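You operate a simulated robot arm through the tools that you are given. There is no shell and no other tool. Be economical: measure what you need, move in short steps, check, and stop when the job is done.

You are at the controls of a simulated robot arm. One attempt, no reset.

## Task
Take the blue paper roll from the top of the glaze bench and put it on top of the large base there.

It is judged by the outcome, as a careful person would: the job done as asked, and still so three seconds after it is handed in. It fails if anything else is knocked over, pushed out of place, dropped, spilled or broken.

## Robot
A 7-joint arm with a two-finger parallel gripper, fixed in place. Base frame: the origin is at the foot of the arm, x ahead of it, y to its left, z up; the work surface is at about z = 0. Units: m, degrees, N and s.
With the tool pointing down near the work surface it reaches from about 0.24 to 0.62 m from the base axis. Its first joint turns from -66.0 to 66.0 degrees. Payload 2.6 kg.
The TCP is the grasp point between the finger pads, 0.03 m short of the fingertips. In the tool frame z runs along the fingers and y along their closing line. Largest opening 0.094 m; finger width 0.028, thickness 0.01; the body of the gripper, 0.05 by 0.096 m, starts 0.055 m behind the TCP.
Orientation is that of the tool frame in the base frame, as a unit quaternion [w, x, y, z]. With the fingers straight down and closing along the base's y, the tool's x points along the base's -x, its y along +y and its z along -z.

## Interface
- The arm moves only by the tool step_arm. Its arguments are lists of equal length, an entry for each row: "translation": the shift along the tool's x, y, z in units of 50 mm (1.0 is 50 mm), a list of three; "delta_rot": the turn, a rotation vector about the tool's x, y, z in units of 5 degrees (1.0 is 5 degrees), a list of three. In form: {"translation": [[tx, ty, tz], ...], "delta_rot": [[rx, ry, rz], ...]}. A call has 1 to 20 rows; each row shifts and turns the commanded pose from where the row before left it, along the tool's axes as they then stand. "gripper" is the gripper command, from -1 (shut) to 1 (fully open), values between in proportion, set as the call begins (left out, the last holds). A call with a number of a shift or a turn outside -1 to 1 is refused whole. Rows are played at 5 a second. More than 0.05 m and 8.6 degrees between two rows, or a gripper value outside its range, and nothing of the call is played. A pose out of reach is approached as far as the arm can. The call stops where the force on the tool passes 40 N (or 10 N more than at its start, if that is more) or the arm is blocked; 0.2 s more then pass. The fingers move at their own pace (about 0.072 m/s each) and stop on an object; they squeeze with about 33 N. The grip force told is the motor's: it shows also when the fingers shut on nothing. Time passes only in rows, and 0.2 s behind the last, so rows that do not move let the fingers close. It gives the time, the measured TCP pose, the force on the tool (base axes), the opening and the grip force at its end, in the units of the frame above (readings bear some noise).
- Cameras (640 x 400 px; columns grow to the right, rows downward): "scene" is fixed at [0.039, 0.4229, 0.5934]; the picture's right is [-0.86, -0.50, 0.00], its down [-0.21, 0.36, -0.91] and it looks along [0.46, -0.79, -0.42] (base axes); focal length 339 px, centre (320, 200). "wrist" rides on the gripper at [0.076, 0.014, -0.103] in the tool frame; the picture's right is [-0.18, 0.98, 0.00], its down [-0.75, -0.14, -0.64] and it looks along [-0.63, -0.12, 0.77] (tool axes); focal length 243 px, centre (320, 200). There is no depth. A picture from a camera that has moved, and an enlarged one, comes with that camera's place and axes in the base frame and with its lens. The place of the scene camera against the robot may be out by one fixed shift of up to 0.018 m in any direction.
- get_image(camera): a new picture of that camera. No time passes.
- enlarge(camera, box): a new picture of the part [left, top, right, bottom] of that camera's present view, enlarged. No time passes.
- sign_off(): hands the job in; it is judged then, once.

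Go step by step. Nothing tells you positions but the pictures and the camera data: compare them with the known pose of the tool, close in by small moves and look again before you grip or let go. The budget is 90 turns and 46 pictures, counting those below and the enlarged ones. Unless the task says otherwise, let go and move clear before handing in, and close with one line.

The tools are called after ">>>" as a command line: name --argument value ..., lists and objects as JSON in quotes. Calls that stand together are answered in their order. step_arm: Moves the arm, as the interface text tells. Its arguments: {"type":"object","properties":{"translation":{"type":"array"},"delta_rot":{"type":"array"},"gripper":{"type":"number"}},"required":["translation","delta_rot"]} The other tools are called the same way: get_image (camera) takes a picture; enlarge (camera, box) takes an enlarged picture of a part of a camera's view; sign_off () hands the job in.

At the start:

```text
time: 0.0
tcp_pos: [0.3364, -0.2709, 0.2953]
tcp_rot: [0.0, 0.0, 1.0, -0.001]
contact_force: [0.0, 0.9, 0.8]
grip_width: 0.0937
gripper_force: 0.0
```

scene: 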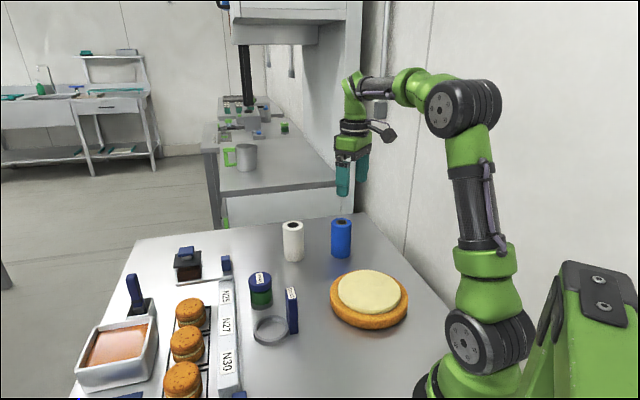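
wrist: 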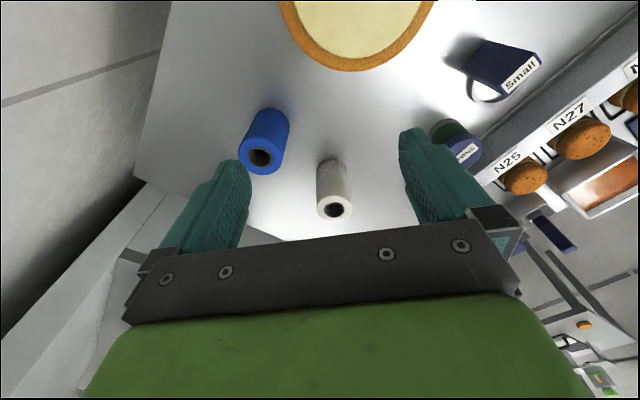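

I see a blue paper roll standing at about (0.43, -0.37) beside a white one, and a large round cake base at about (0.27, -0.21). I'll look closer at both before I move.

>>> enlarge --camera "scene" --box '[220, 200, 430, 340]'

>>> enlarge --camera "wrist" --box '[220, 0, 560, 220]'

```text
2.86 times, centred on (325, 270) of scene
camera zoom: at [0.039, 0.4229, 0.5934], right [-0.86, -0.5, 0.0], down [-0.21, 0.36, -0.91], along [0.46, -0.79, -0.42], focal length 970 px, centre (306, 0)
```

zoom: 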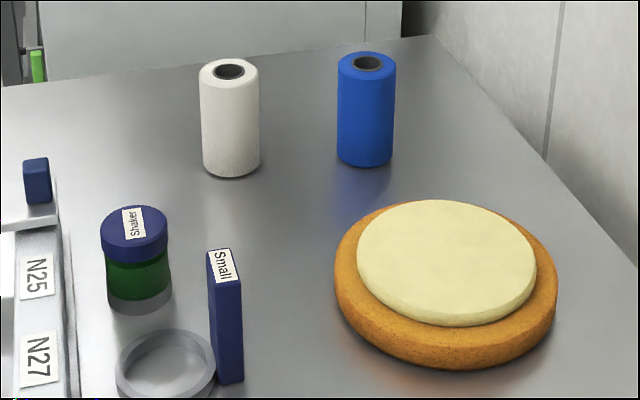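

```text
1.82 times, centred on (390, 110) of wrist
camera zoom: at [0.26, -0.2571, 0.3981], right [0.18, 0.98, 0.0], down [0.75, -0.14, 0.64], along [0.63, -0.12, -0.77], focal length 441 px, centre (193, 364)
```

zoom: 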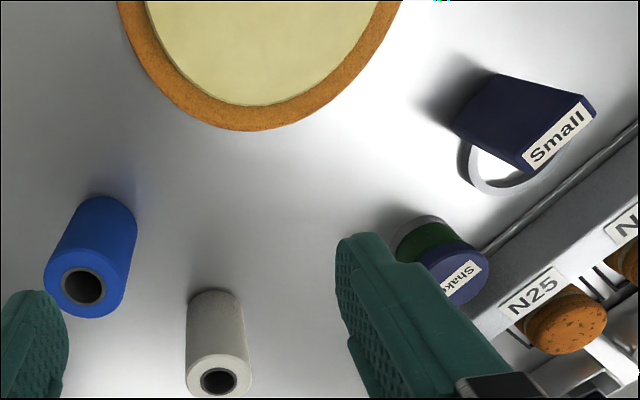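

The roll is about 0.058 m across and 0.11 m high, and the wrist view puts it at about (0.405, -0.368). The scene view reads about 0.03 m off that. I'll go above it at z of about 0.2 and look again.

>>> step_arm --translation '[[-0.276, -0.388, 0.38], [-0.276, -0.388, 0.38], [-0.276, -0.388, 0.38], [-0.276, -0.388, 0.38], [-0.276, -0.388, 0.38], [0, 0, 0]]' --delta_rot '[[0, 0, 0], [0, 0, 0], [0, 0, 0], [0, 0, 0], [0, 0, 0], [0, 0, 0]]' --gripper 1

>>> get_image --camera "wrist"

>>> enlarge --camera "scene" --box '[220, 120, 460, 280]'

```text
time: 1.4
tcp_pos: [0.4053, -0.3707, 0.2002]
tcp_rot: [-0.001, 0.0, 1.0, 0.0]
contact_force: [0.0, -0.1, 0.1]
grip_width: 0.094
gripper_force: 0.1
```

```text
41 pictures are left
camera wrist: at [0.3284, -0.3547, 0.303], right [0.18, 0.98, 0.0], down [0.75, -0.14, 0.64], along [0.63, -0.12, -0.77], focal length 243 px, centre (320, 200)
```

wrist: 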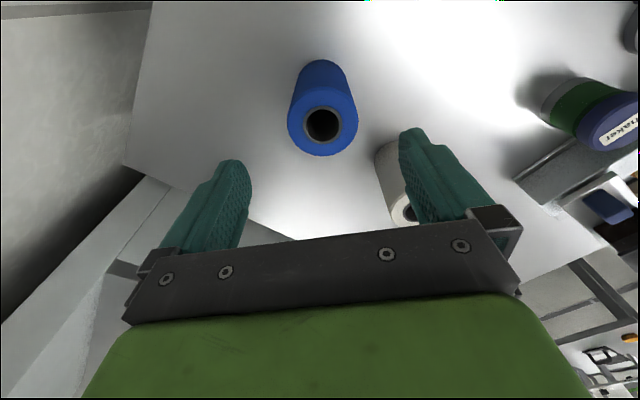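

```text
2.50 times, centred on (340, 200) of scene
camera zoom: at [0.039, 0.4229, 0.5934], right [-0.87, -0.5, 0.0], down [-0.21, 0.36, -0.91], along [0.46, -0.79, -0.42], focal length 848 px, centre (270, 200)
```

zoom: 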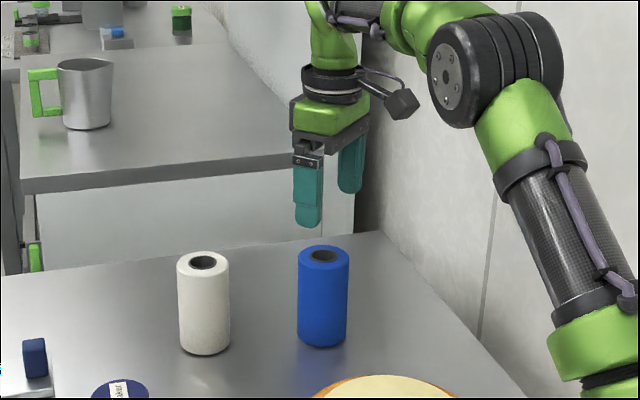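

The two wrist views agree: the roll's axis is at about (0.407, -0.368) and its top at z of about 0.11. I'll go straight down around it to z = 0.08 with the fingers open and check.

>>> step_arm --translation '[[-0.03, 0.05, 0.4], [0, 0, 0.4], [0, 0, 0.4], [0, 0, 0.4], [0, 0, 0.4], [0, 0, 0.4], [0, 0, 0]]' --delta_rot '[[0, 0, 0], [0, 0, 0], [0, 0, 0], [0, 0, 0], [0, 0, 0], [0, 0, 0], [0, 0, 0]]'

>>> get_image --camera "wrist"

>>> enlarge --camera "scene" --box '[220, 120, 460, 280]'

```text
time: 3.0
tcp_pos: [0.4065, -0.3644, 0.0795]
tcp_rot: [0.0, 0.0, 1.0, -0.001]
contact_force: [0.5, -0.9, -0.4]
grip_width: 0.0942
gripper_force: 0.1
```

```text
39 pictures are left
camera wrist: at [0.3297, -0.351, 0.1826], right [0.18, 0.98, 0.0], down [0.75, -0.14, 0.64], along [0.63, -0.12, -0.77], focal length 243 px, centre (320, 200)
```

wrist: 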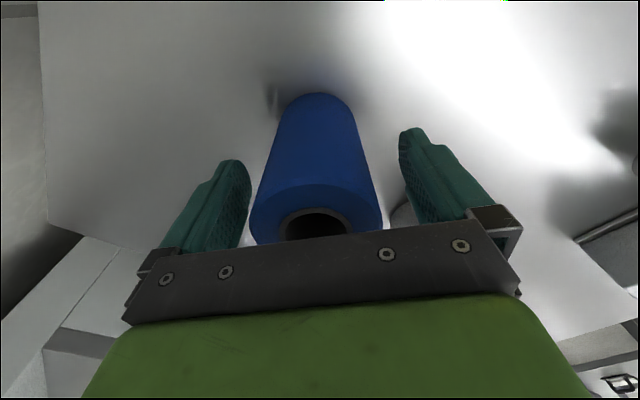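

```text
2.50 times, centred on (340, 200) of scene
camera zoom: at [0.039, 0.4229, 0.5934], right [-0.86, -0.5, 0.0], down [-0.21, 0.36, -0.91], along [0.46, -0.79, -0.42], focal length 848 px, centre (270, 200)
```

zoom: 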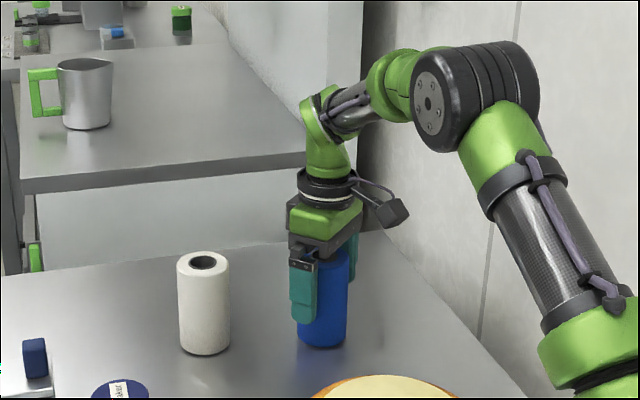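

The roll stands between the fingers, near their middle, and the gripper body is clear of its top. I'll close the fingers.

>>> step_arm --translation '[[0, -0.03, 0], [0, 0, 0], [0, 0, 0], [0, 0, 0], [0, 0, 0], [0, 0, 0]]' --delta_rot '[[0, 0, 0], [0, 0, 0], [0, 0, 0], [0, 0, 0], [0, 0, 0], [0, 0, 0]]' --gripper -1

```text
time: 4.4
tcp_pos: [0.4053, -0.3667, 0.0805]
tcp_rot: [0.0, 0.0, 1.0, 0.0]
contact_force: [0.7, -1.1, 1.6]
grip_width: 0.0592
gripper_force: 32.5
```

The fingers have gripped at 0.059 m, which matches the roll. I'll lift it 0.12 m and check.

>>> step_arm --translation '[[0, 0, -0.2], [0, 0, -0.4], [0, 0, -0.6], [0, 0, -0.6], [0, 0, -0.6], [0, 0, 0]]' --delta_rot '[[0, 0, 0], [0, 0, 0], [0, 0, 0], [0, 0, 0], [0, 0, 0], [0, 0, 0]]'

>>> get_image --camera "wrist"

>>> get_image --camera "scene"

```text
time: 5.8
tcp_pos: [0.4091, -0.3676, 0.1968]
tcp_rot: [0.0, -0.001, 1.0, 0.0]
contact_force: [-0.2, -0.5, -0.8]
grip_width: 0.0586
gripper_force: 33.0
```

```text
37 pictures are left
camera wrist: at [0.3321, -0.3534, 0.2997], right [0.18, 0.98, 0.0], down [0.75, -0.14, 0.64], along [0.63, -0.12, -0.77], focal length 243 px, centre (320, 200)
```

wrist: 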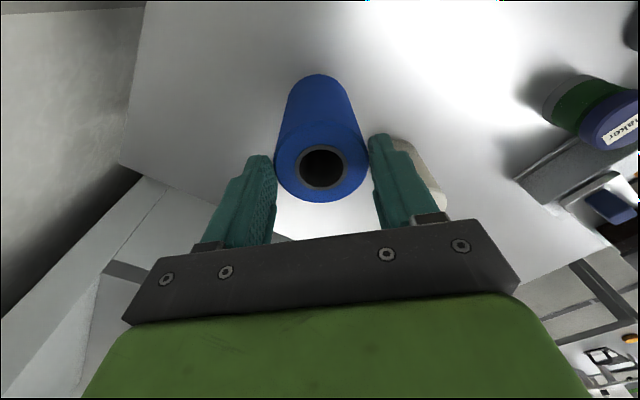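

```text
36 pictures are left
```

scene: 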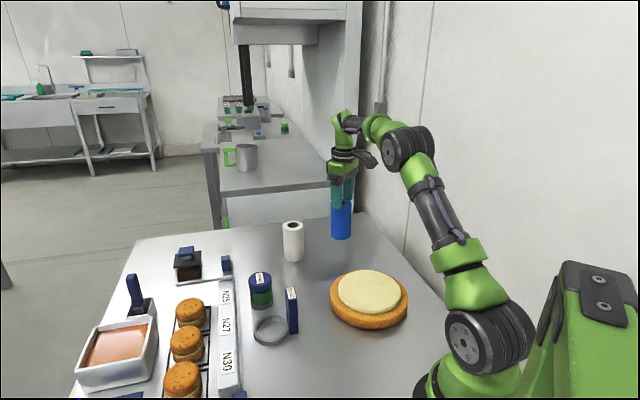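

The roll has slipped down in the fingers by about 0.05 m and is now held only by its upper end. I'll lower it straight back to the bench before doing anything else.

>>> step_arm --translation '[[0, 0, 0.25], [0, 0, 0.25], [0, 0, 0.25], [0, 0, 0.15]]' --delta_rot '[[0, 0, 0], [0, 0, 0], [0, 0, 0], [0, 0, 0]]'

>>> get_image --camera "wrist"

>>> enlarge --camera "scene" --box '[220, 120, 460, 280]'

```text
time: 6.8
tcp_pos: [0.4078, -0.3676, 0.1544]
tcp_rot: [0.0, -0.001, 1.0, 0.0]
contact_force: [-0.7, 0.1, -0.7]
grip_width: 0.0588
gripper_force: 33.4
```

```text
35 pictures are left
camera wrist: at [0.331, -0.3531, 0.2572], right [0.18, 0.98, 0.0], down [0.75, -0.14, 0.64], along [0.63, -0.12, -0.77], focal length 243 px, centre (320, 200)
```

wrist: 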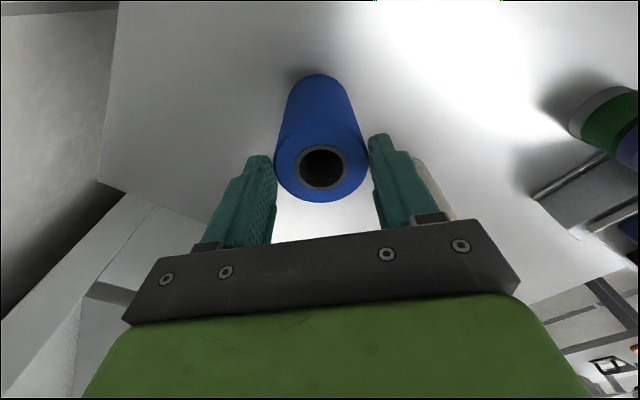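

```text
2.50 times, centred on (340, 200) of scene
camera zoom: at [0.039, 0.4229, 0.5934], right [-0.86, -0.5, 0.0], down [-0.21, 0.36, -0.91], along [0.46, -0.79, -0.42], focal length 848 px, centre (270, 200)
```

zoom: 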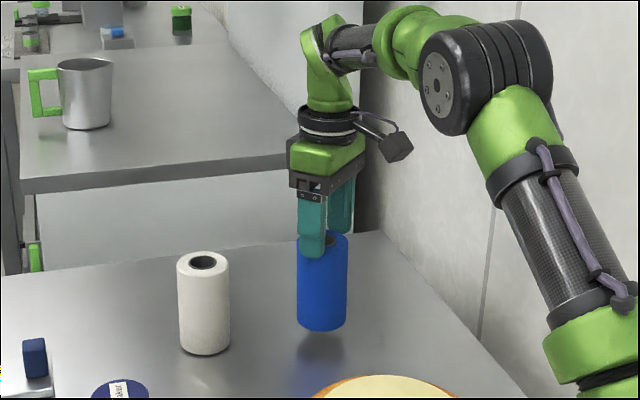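

The roll now holds steady in the fingers, its foot about 0.02 m above the bench. I'll lower it gently until it stands.

>>> step_arm --translation '[[0, 0, 0.1], [0, 0, 0.1], [0, 0, 0.1], [0, 0, 0.08], [0, 0, 0.06], [0, 0, 0]]' --delta_rot '[[0, 0, 0], [0, 0, 0], [0, 0, 0], [0, 0, 0], [0, 0, 0], [0, 0, 0]]'

>>> get_image --camera "wrist"

>>> enlarge --camera "scene" --box '[220, 120, 460, 280]'

```text
time: 8.2
tcp_pos: [0.4085, -0.3672, 0.1347]
tcp_rot: [0.002, -0.001, 1.0, -0.002]
contact_force: [-1.3, -1.3, 13.7]
grip_width: 0.0585
gripper_force: 32.7
```

```text
33 pictures are left
camera wrist: at [0.33, -0.3532, 0.2371], right [0.18, 0.98, 0.0], down [0.75, -0.14, 0.64], along [0.63, -0.12, -0.76], focal length 243 px, centre (320, 200)
```

wrist: 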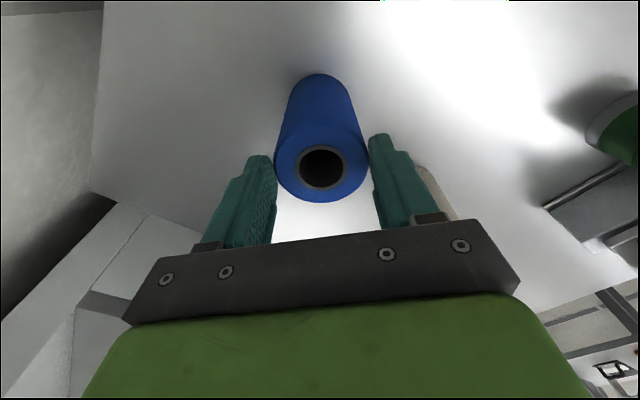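

```text
2.50 times, centred on (340, 200) of scene
camera zoom: at [0.0389, 0.4229, 0.5934], right [-0.86, -0.5, 0.0], down [-0.21, 0.36, -0.91], along [0.46, -0.79, -0.42], focal length 848 px, centre (270, 200)
```

zoom: 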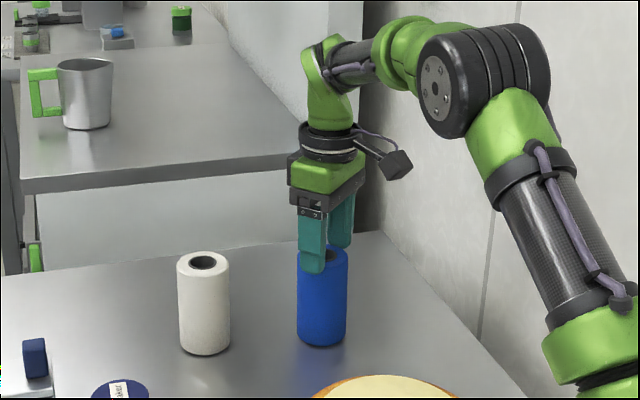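

The roll is standing on the bench (13.7 N upward) and did not slip this time. I'll take off the pressure, open the fingers, go down lower around it and look before gripping again.

>>> step_arm --translation '[[0, 0, -0.04], [0, 0, 0], [0, 0, 0], [0, 0, 0]]' --delta_rot '[[0, 0, 0], [0, 0, 0], [0, 0, 0], [0, 0, 0]]' --gripper 1

>>> step_arm --translation '[[0, 0, 0.3], [0, 0, 0.3], [0, 0, 0.3], [0, 0, 0.3], [0, 0, 0.1], [0, 0, 0]]' --delta_rot '[[0, 0, 0], [0, 0, 0], [0, 0, 0], [0, 0, 0], [0, 0, 0], [0, 0, 0]]'

>>> get_image --camera "wrist"

```text
time: 9.2
tcp_pos: [0.4061, -0.3671, 0.1337]
tcp_rot: [0.001, 0.0, 1.0, 0.001]
contact_force: [0.4, 0.3, 0.4]
grip_width: 0.0939
gripper_force: 0.0
```

```text
time: 10.6
tcp_pos: [0.4075, -0.3679, 0.0691]
tcp_rot: [-0.001, -0.001, 1.0, -0.001]
contact_force: [0.3, 0.3, 0.0]
grip_width: 0.094
gripper_force: 0.0
```

```text
31 pictures are left
camera wrist: at [0.3297, -0.3526, 0.1722], right [0.18, 0.98, 0.0], down [0.75, -0.14, 0.64], along [0.63, -0.12, -0.77], focal length 243 px, centre (320, 200)
```

wrist: 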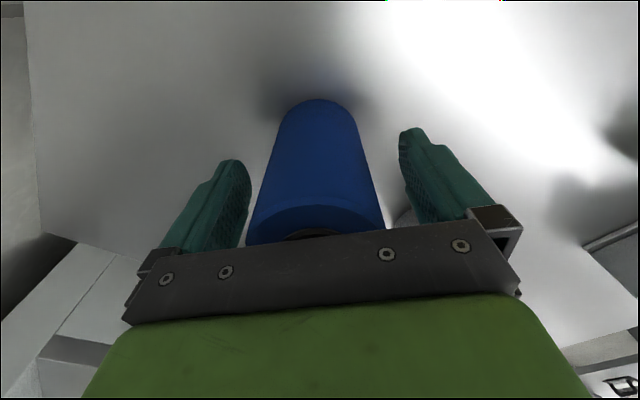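

The roll stands upright, centred between the fingers. I'll close, wait for the full squeeze, then raise it slowly by a small amount.

>>> step_arm --translation '[[0, 0, 0], [0, 0, 0], [0, 0, 0], [0, 0, 0], [0, 0, 0], [0, 0, 0], [0, 0, 0]]' --delta_rot '[[0, 0, 0], [0, 0, 0], [0, 0, 0], [0, 0, 0], [0, 0, 0], [0, 0, 0], [0, 0, 0]]' --gripper -1

>>> step_arm --translation '[[0, 0, -0.03], [0, 0, -0.05], [0, 0, -0.08], [0, 0, -0.08], [0, 0, -0.08], [0, 0, -0.08], [0, 0, -0.08], [0, 0, -0.05], [0, 0, -0.03], [0, 0, 0]]' --delta_rot '[[0, 0, 0], [0, 0, 0], [0, 0, 0], [0, 0, 0], [0, 0, 0], [0, 0, 0], [0, 0, 0], [0, 0, 0], [0, 0, 0], [0, 0, 0]]'

>>> get_image --camera "wrist"

>>> enlarge --camera "scene" --box '[220, 120, 460, 280]'

```text
time: 12.2
tcp_pos: [0.4062, -0.3664, 0.07]
tcp_rot: [0.0, -0.001, 1.0, 0.0]
contact_force: [0.4, 0.2, 0.0]
grip_width: 0.0605
gripper_force: 33.3
```

```text
time: 14.4
tcp_pos: [0.4083, -0.3671, 0.0972]
tcp_rot: [0.0, 0.0, 1.0, 0.0]
contact_force: [-0.2, 0.0, -1.1]
grip_width: 0.0604
gripper_force: 32.8
```

```text
30 pictures are left
camera wrist: at [0.3306, -0.3532, 0.2], right [0.18, 0.98, 0.0], down [0.75, -0.14, 0.64], along [0.63, -0.12, -0.77], focal length 243 px, centre (320, 200)
```

wrist: 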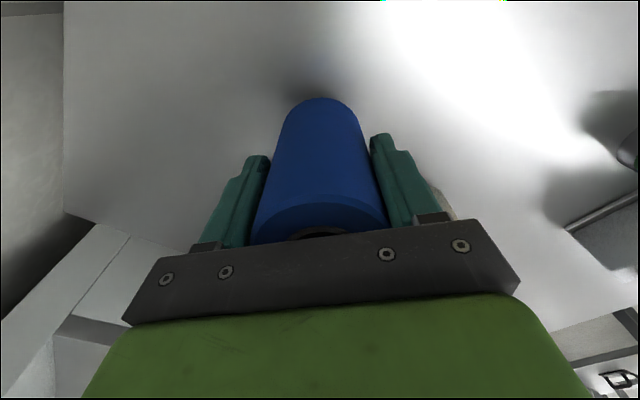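

```text
2.50 times, centred on (340, 200) of scene
camera zoom: at [0.039, 0.4229, 0.5934], right [-0.86, -0.5, 0.0], down [-0.21, 0.36, -0.91], along [0.46, -0.79, -0.42], focal length 848 px, centre (270, 200)
```

zoom: 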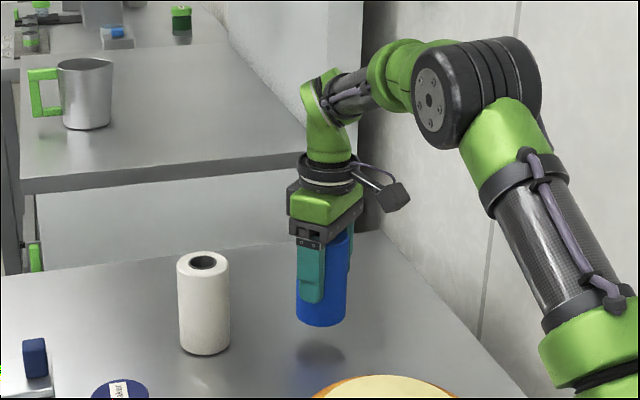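

The roll came up with the gripper without slipping. I'll keep raising it slowly to z of about 0.18 and then take a look.

>>> step_arm --translation '[[0, 0, -0.05], [0, 0, -0.1], [0, 0, -0.12], [0, 0, -0.12], [0, 0, -0.12], [0, 0, -0.12], [0, 0, -0.12], [0, 0, -0.12], [0, 0, -0.12], [0, 0, -0.12], [0, 0, -0.12], [0, 0, -0.12], [0, 0, -0.12], [0, 0, -0.12], [0, 0, -0.1], [0, 0, -0.05], [0, 0, 0]]' --delta_rot '[[0, 0, 0], [0, 0, 0], [0, 0, 0], [0, 0, 0], [0, 0, 0], [0, 0, 0], [0, 0, 0], [0, 0, 0], [0, 0, 0], [0, 0, 0], [0, 0, 0], [0, 0, 0], [0, 0, 0], [0, 0, 0], [0, 0, 0], [0, 0, 0], [0, 0, 0]]'

>>> get_image --camera "wrist"

```text
time: 18.0
tcp_pos: [0.4079, -0.3678, 0.1848]
tcp_rot: [0.0, 0.0, 1.0, 0.0]
contact_force: [0.2, 0.7, -1.9]
grip_width: 0.0602
gripper_force: 32.8
```

```text
28 pictures are left
camera wrist: at [0.3306, -0.3537, 0.2884], right [0.18, 0.98, 0.0], down [0.75, -0.14, 0.64], along [0.63, -0.12, -0.77], focal length 243 px, centre (320, 200)
```

wrist: 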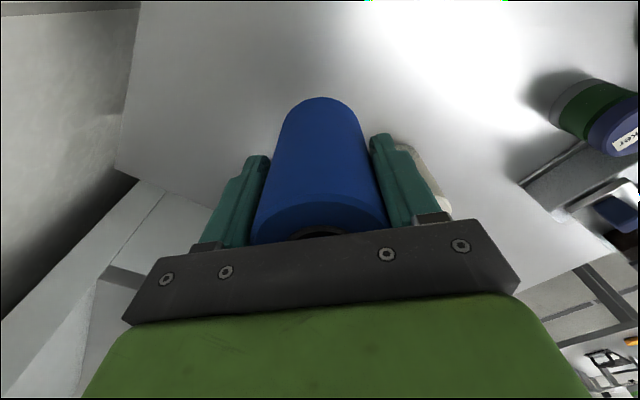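

The grip is holding and the view of the roll has not changed. I'll carry it slowly at this height most of the way to the base.

>>> step_arm --translation '[[0.05, 0.055, 0], [0.1, 0.11, 0], [0.15, 0.168, 0], [0.15, 0.168, 0], [0.15, 0.168, 0], [0.15, 0.168, 0], [0.15, 0.168, 0], [0.15, 0.168, 0], [0.15, 0.168, 0], [0.15, 0.168, 0], [0.15, 0.168, 0], [0.15, 0.168, 0], [0.15, 0.168, 0], [0.15, 0.168, 0], [0.15, 0.168, 0], [0.15, 0.168, 0], [0.15, 0.168, 0], [0.1, 0.11, 0], [0.05, 0.055, 0], [0, 0, 0]]' --delta_rot '[[0, 0, 0], [0, 0, 0], [0, 0, 0], [0, 0, 0], [0, 0, 0], [0, 0, 0], [0, 0, 0], [0, 0, 0], [0, 0, 0], [0, 0, 0], [0, 0, 0], [0, 0, 0], [0, 0, 0], [0, 0, 0], [0, 0, 0], [0, 0, 0], [0, 0, 0], [0, 0, 0], [0, 0, 0], [0, 0, 0]]'

>>> get_image --camera "wrist"

>>> get_image --camera "scene"

```text
time: 22.2
tcp_pos: [0.2818, -0.2257, 0.1847]
tcp_rot: [0.0, -0.001, 1.0, 0.0]
contact_force: [-0.7, 0.3, -0.2]
grip_width: 0.0601
gripper_force: 32.8
```

```text
27 pictures are left
camera wrist: at [0.2037, -0.211, 0.2879], right [0.18, 0.98, 0.0], down [0.75, -0.14, 0.64], along [0.63, -0.12, -0.77], focal length 243 px, centre (320, 200)
```

wrist: 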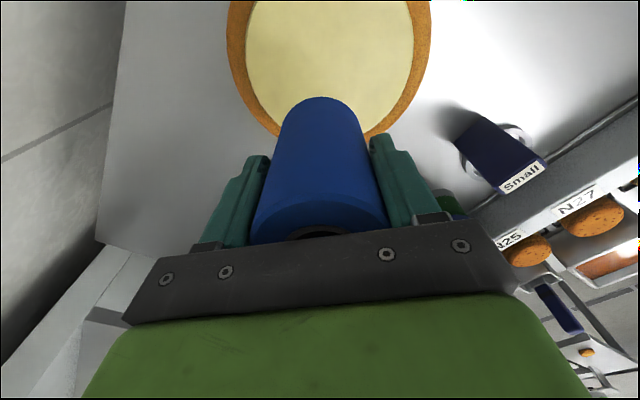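

```text
26 pictures are left
```

scene: 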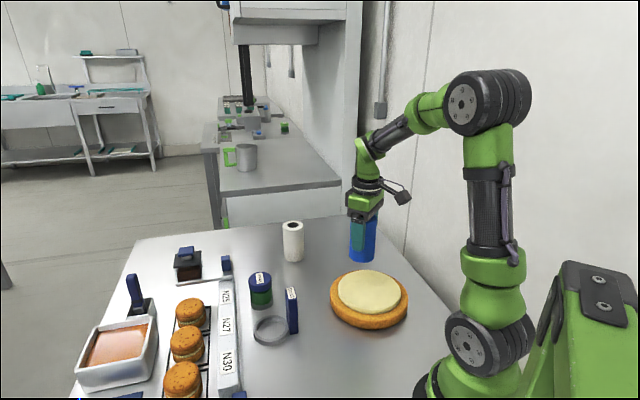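

The wrist views put the base's centre at about (0.248, -0.209) with a cream radius of about 0.075 m, so the remaining shift is about -0.033 in x and +0.016 in y. I'll go over its centre, come down to z = 0.145 and check.

>>> step_arm --translation '[[0.1, 0.05, 0], [0.14, 0.07, 0], [0.14, 0.07, 0], [0.14, 0.07, 0], [0.1, 0.05, 0], [0.04, 0.01, 0.05], [0, 0, 0.1], [0, 0, 0.15], [0, 0, 0.15], [0, 0, 0.15], [0, 0, 0.1], [0, 0, 0.1], [0, 0, 0]]' --delta_rot '[[0, 0, 0], [0, 0, 0], [0, 0, 0], [0, 0, 0], [0, 0, 0], [0, 0, 0], [0, 0, 0], [0, 0, 0], [0, 0, 0], [0, 0, 0], [0, 0, 0], [0, 0, 0], [0, 0, 0]]'

>>> get_image --camera "wrist"

>>> enlarge --camera "scene" --box '[280, 200, 460, 340]'

```text
time: 25.0
tcp_pos: [0.2481, -0.2095, 0.1454]
tcp_rot: [0.001, 0.0, 1.0, -0.001]
contact_force: [-1.0, 0.2, -2.0]
grip_width: 0.0598
gripper_force: 33.0
```

```text
25 pictures are left
camera wrist: at [0.1699, -0.1946, 0.2485], right [0.18, 0.98, 0.0], down [0.75, -0.14, 0.64], along [0.63, -0.12, -0.77], focal length 243 px, centre (320, 200)
```

wrist: 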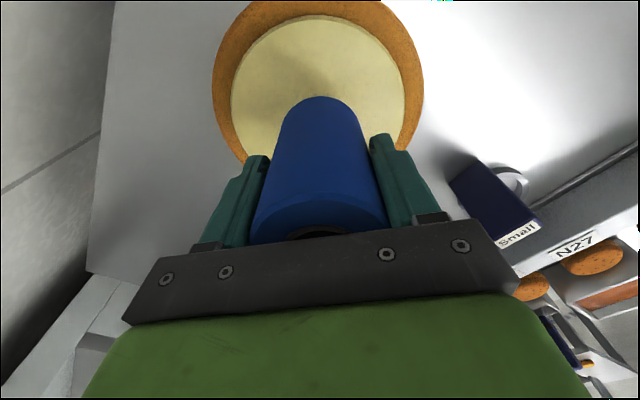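

```text
2.86 times, centred on (370, 270) of scene
camera zoom: at [0.039, 0.4229, 0.5934], right [-0.86, -0.5, 0.0], down [-0.21, 0.36, -0.91], along [0.46, -0.79, -0.42], focal length 970 px, centre (177, 0)
```

zoom: 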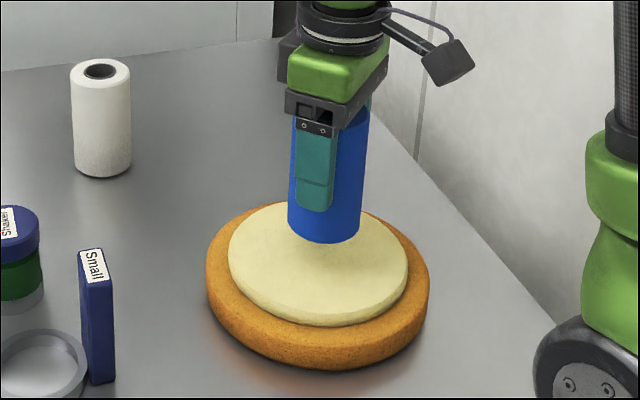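

The roll hangs over the middle of the cream disc with about 0.025 m below it. I'll shift +0.004 in x and lower in small steps.

>>> step_arm --translation '[[-0.04, 0.02, 0.05], [-0.04, 0.02, 0.06], [0, 0, 0.06], [0, 0, 0.06], [0, 0, 0.06], [0, 0, 0.05], [0, 0, 0.03], [0, 0, 0]]' --delta_rot '[[0, 0, 0], [0, 0, 0], [0, 0, 0], [0, 0, 0], [0, 0, 0], [0, 0, 0], [0, 0, 0], [0, 0, 0]]'

>>> enlarge --camera "scene" --box '[280, 200, 460, 340]'

```text
time: 26.8
tcp_pos: [0.2513, -0.2071, 0.1275]
tcp_rot: [0.0, 0.0, 1.0, 0.0]
contact_force: [-0.5, 0.0, -0.7]
grip_width: 0.0597
gripper_force: 33.0
```

```text
2.86 times, centred on (370, 270) of scene
camera zoom: at [0.039, 0.4229, 0.5934], right [-0.86, -0.5, 0.0], down [-0.21, 0.36, -0.91], along [0.46, -0.79, -0.42], focal length 970 px, centre (177, 0)
```

zoom: 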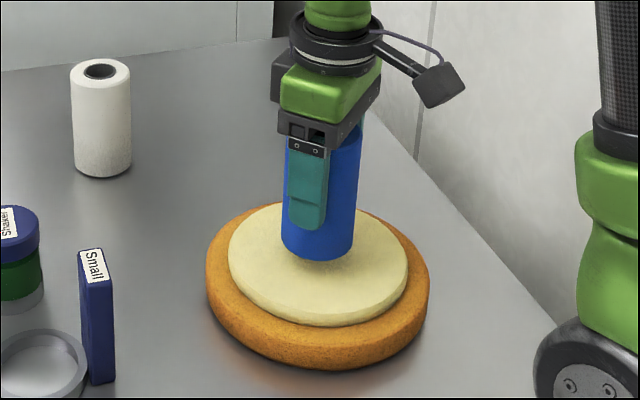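

There is still a small gap and no contact force. I'll go down in 1.5 mm steps and watch the force.

>>> step_arm --translation '[[0, 0, 0.03], [0, 0, 0.03], [0, 0, 0.03], [0, 0, 0]]' --delta_rot '[[0, 0, 0], [0, 0, 0], [0, 0, 0], [0, 0, 0]]'

>>> enlarge --camera "scene" --box '[280, 200, 460, 340]'

```text
time: 27.8
tcp_pos: [0.2513, -0.2072, 0.1228]
tcp_rot: [0.0, 0.0, 1.0, 0.001]
contact_force: [-0.8, 1.1, -0.6]
grip_width: 0.0598
gripper_force: 33.1
```

```text
2.86 times, centred on (370, 270) of scene
camera zoom: at [0.039, 0.4229, 0.5934], right [-0.86, -0.5, 0.0], down [-0.21, 0.36, -0.91], along [0.46, -0.79, -0.42], focal length 970 px, centre (177, 0)
```

zoom: 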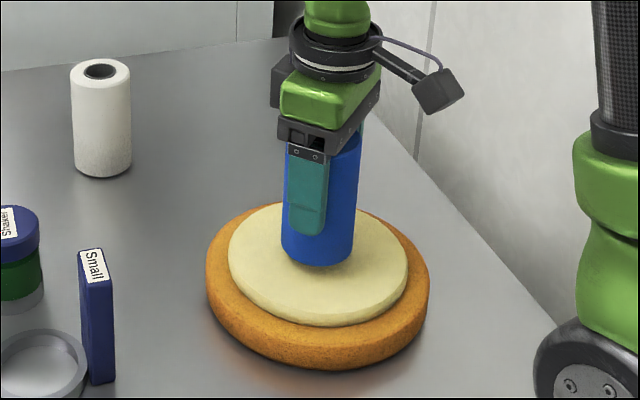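

>>> step_arm --translation '[[0, 0, 0.03], [0, 0, 0.03], [0, 0, 0]]' --delta_rot '[[0, 0, 0], [0, 0, 0], [0, 0, 0]]'

```text
time: 28.6
tcp_pos: [0.2514, -0.2082, 0.1197]
tcp_rot: [0.0, 0.0, 1.0, -0.001]
contact_force: [-0.4, -1.0, -0.8]
grip_width: 0.0599
gripper_force: 32.8
```

There is still no contact at z = 0.120, so I'll keep lowering by small steps.

>>> step_arm --translation '[[0, 0, 0.03], [0, 0, 0.03], [0, 0, 0]]' --delta_rot '[[0, 0, 0], [0, 0, 0], [0, 0, 0]]'

>>> enlarge --camera "scene" --box '[320, 220, 420, 300]'

```text
time: 29.4
tcp_pos: [0.2508, -0.2066, 0.1157]
tcp_rot: [0.0, -0.001, 1.0, 0.0]
contact_force: [0.5, 0.0, -1.3]
grip_width: 0.0595
gripper_force: 32.7
```

```text
5.00 times, centred on (370, 260) of scene
camera zoom: at [0.039, 0.4229, 0.5934], right [-0.86, -0.5, 0.0], down [-0.21, 0.36, -0.91], along [0.46, -0.79, -0.42], focal length 1697 px, centre (70, -100)
```

zoom: 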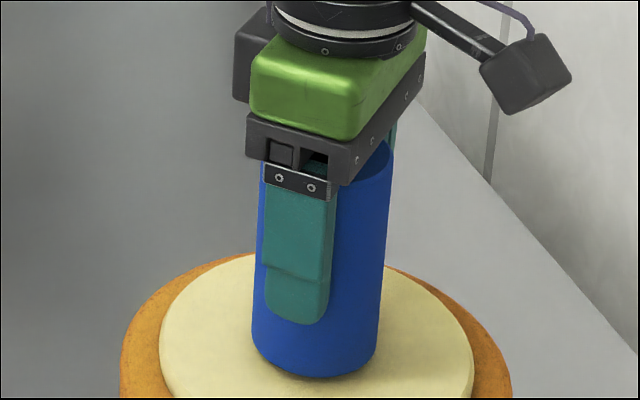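

The roll's foot is very close to the cream now, and its contact shadow has nearly closed. I'll go on with 1 mm steps.

>>> step_arm --translation '[[0, 0, 0.02], [0, 0, 0.02], [0, 0, 0]]' --delta_rot '[[0, 0, 0], [0, 0, 0], [0, 0, 0]]'

```text
time: 30.2
tcp_pos: [0.2511, -0.2065, 0.1127]
tcp_rot: [0.0, -0.001, 1.0, 0.0]
contact_force: [0.1, 0.6, -2.5]
grip_width: 0.0596
gripper_force: 33.2
```

>>> step_arm --translation '[[0, 0, 0.02], [0, 0, 0.02], [0, 0, 0]]' --delta_rot '[[0, 0, 0], [0, 0, 0], [0, 0, 0]]'

>>> enlarge --camera "scene" --box '[320, 220, 420, 300]'

```text
time: 31.0
tcp_pos: [0.2501, -0.2051, 0.1113]
tcp_rot: [0.001, 0.001, 1.0, -0.001]
contact_force: [-0.6, 1.5, 4.4]
grip_width: 0.0601
gripper_force: 33.5
```

```text
5.00 times, centred on (370, 260) of scene
camera zoom: at [0.039, 0.4229, 0.5934], right [-0.86, -0.5, 0.0], down [-0.21, 0.36, -0.91], along [0.46, -0.79, -0.42], focal length 1697 px, centre (70, -100)
```

zoom: 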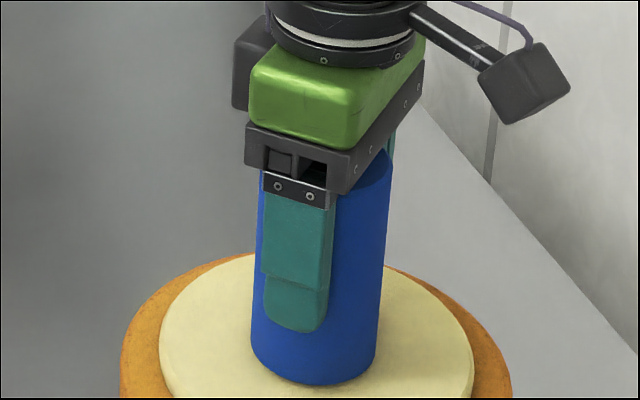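

The force has turned upward (+4.4 N), so the roll is seated upright on the base. I'll open the fingers in place and look before backing away.

>>> step_arm --translation '[[0, 0, 0], [0, 0, 0], [0, 0, 0], [0, 0, 0]]' --delta_rot '[[0, 0, 0], [0, 0, 0], [0, 0, 0], [0, 0, 0]]' --gripper 1

>>> get_image --camera "wrist"

>>> enlarge --camera "scene" --box '[280, 200, 460, 340]'

```text
time: 32.0
tcp_pos: [0.2499, -0.2071, 0.1119]
tcp_rot: [0.001, 0.0, 1.0, -0.001]
contact_force: [-0.6, 0.5, -0.1]
grip_width: 0.0939
gripper_force: 0.1
```

```text
19 pictures are left
camera wrist: at [0.1736, -0.1926, 0.2144], right [0.18, 0.98, 0.0], down [0.75, -0.14, 0.64], along [0.63, -0.12, -0.77], focal length 243 px, centre (320, 200)
```

wrist: 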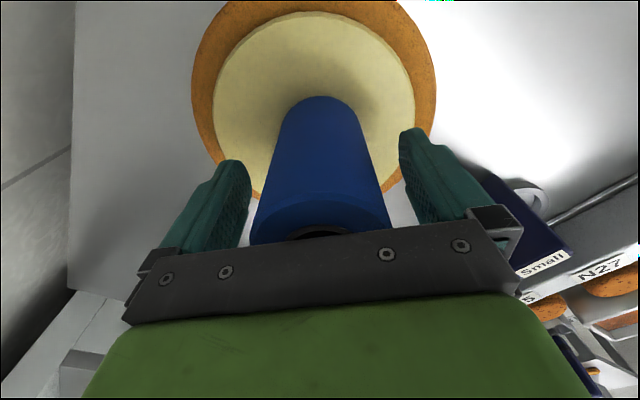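

```text
2.86 times, centred on (370, 270) of scene
camera zoom: at [0.039, 0.4229, 0.5934], right [-0.86, -0.5, 0.0], down [-0.21, 0.36, -0.91], along [0.46, -0.79, -0.42], focal length 970 px, centre (177, 0)
```

zoom: 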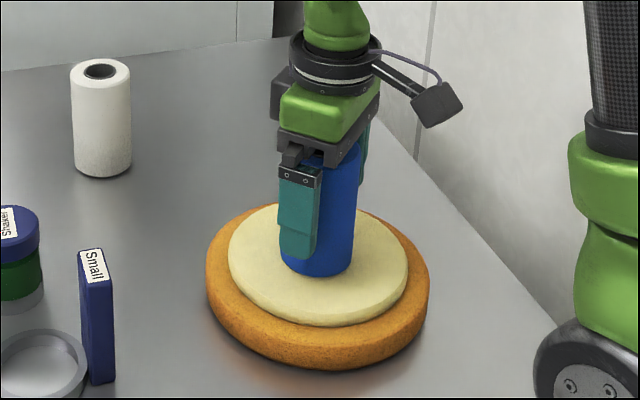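

The fingers are free of the roll on both sides and it stands upright. I'll back straight up, slowly at first, until well clear.

>>> step_arm --translation '[[0, 0, -0.1], [0, 0, -0.2], [0, 0, -0.3], [0, 0, -0.4], [0, 0, -0.5], [0, 0, -0.5], [0, 0, -0.5], [0, 0, -0.3], [0, 0, 0], [0, 0, 0]]' --delta_rot '[[0, 0, 0], [0, 0, 0], [0, 0, 0], [0, 0, 0], [0, 0, 0], [0, 0, 0], [0, 0, 0], [0, 0, 0], [0, 0, 0], [0, 0, 0]]'

>>> get_image --camera "scene"

>>> get_image --camera "wrist"

```text
time: 34.2
tcp_pos: [0.2518, -0.207, 0.253]
tcp_rot: [0.001, -0.001, 1.0, -0.001]
contact_force: [-0.3, -0.5, -0.3]
grip_width: 0.0938
gripper_force: 0.1
```

```text
17 pictures are left
```

scene: 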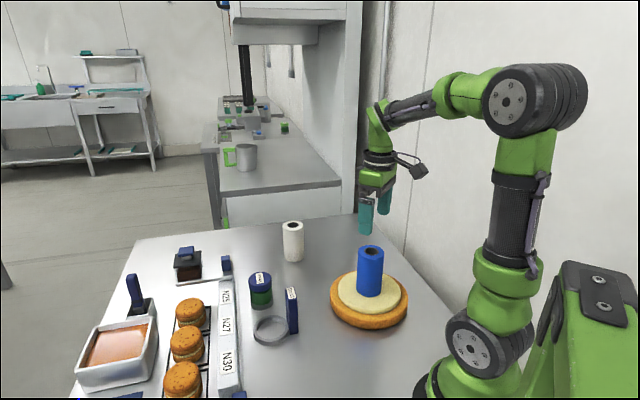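

```text
16 pictures are left
camera wrist: at [0.1746, -0.1938, 0.355], right [0.18, 0.98, 0.0], down [0.75, -0.14, 0.64], along [0.63, -0.12, -0.77], focal length 243 px, centre (320, 200)
```

wrist: 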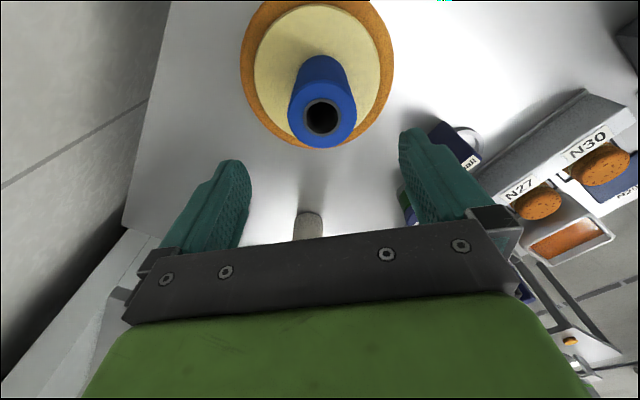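

The blue roll stands upright in the middle of the large base, the gripper is clear above it, and everything else is where it was. I'll hand the job in.

>>> sign_off

```text
The job is handed in.
```

The blue paper roll is standing upright on the large base, and nothing else was disturbed; it slipped in the fingers on the first lift, so I set it back down and gripped it again lower.
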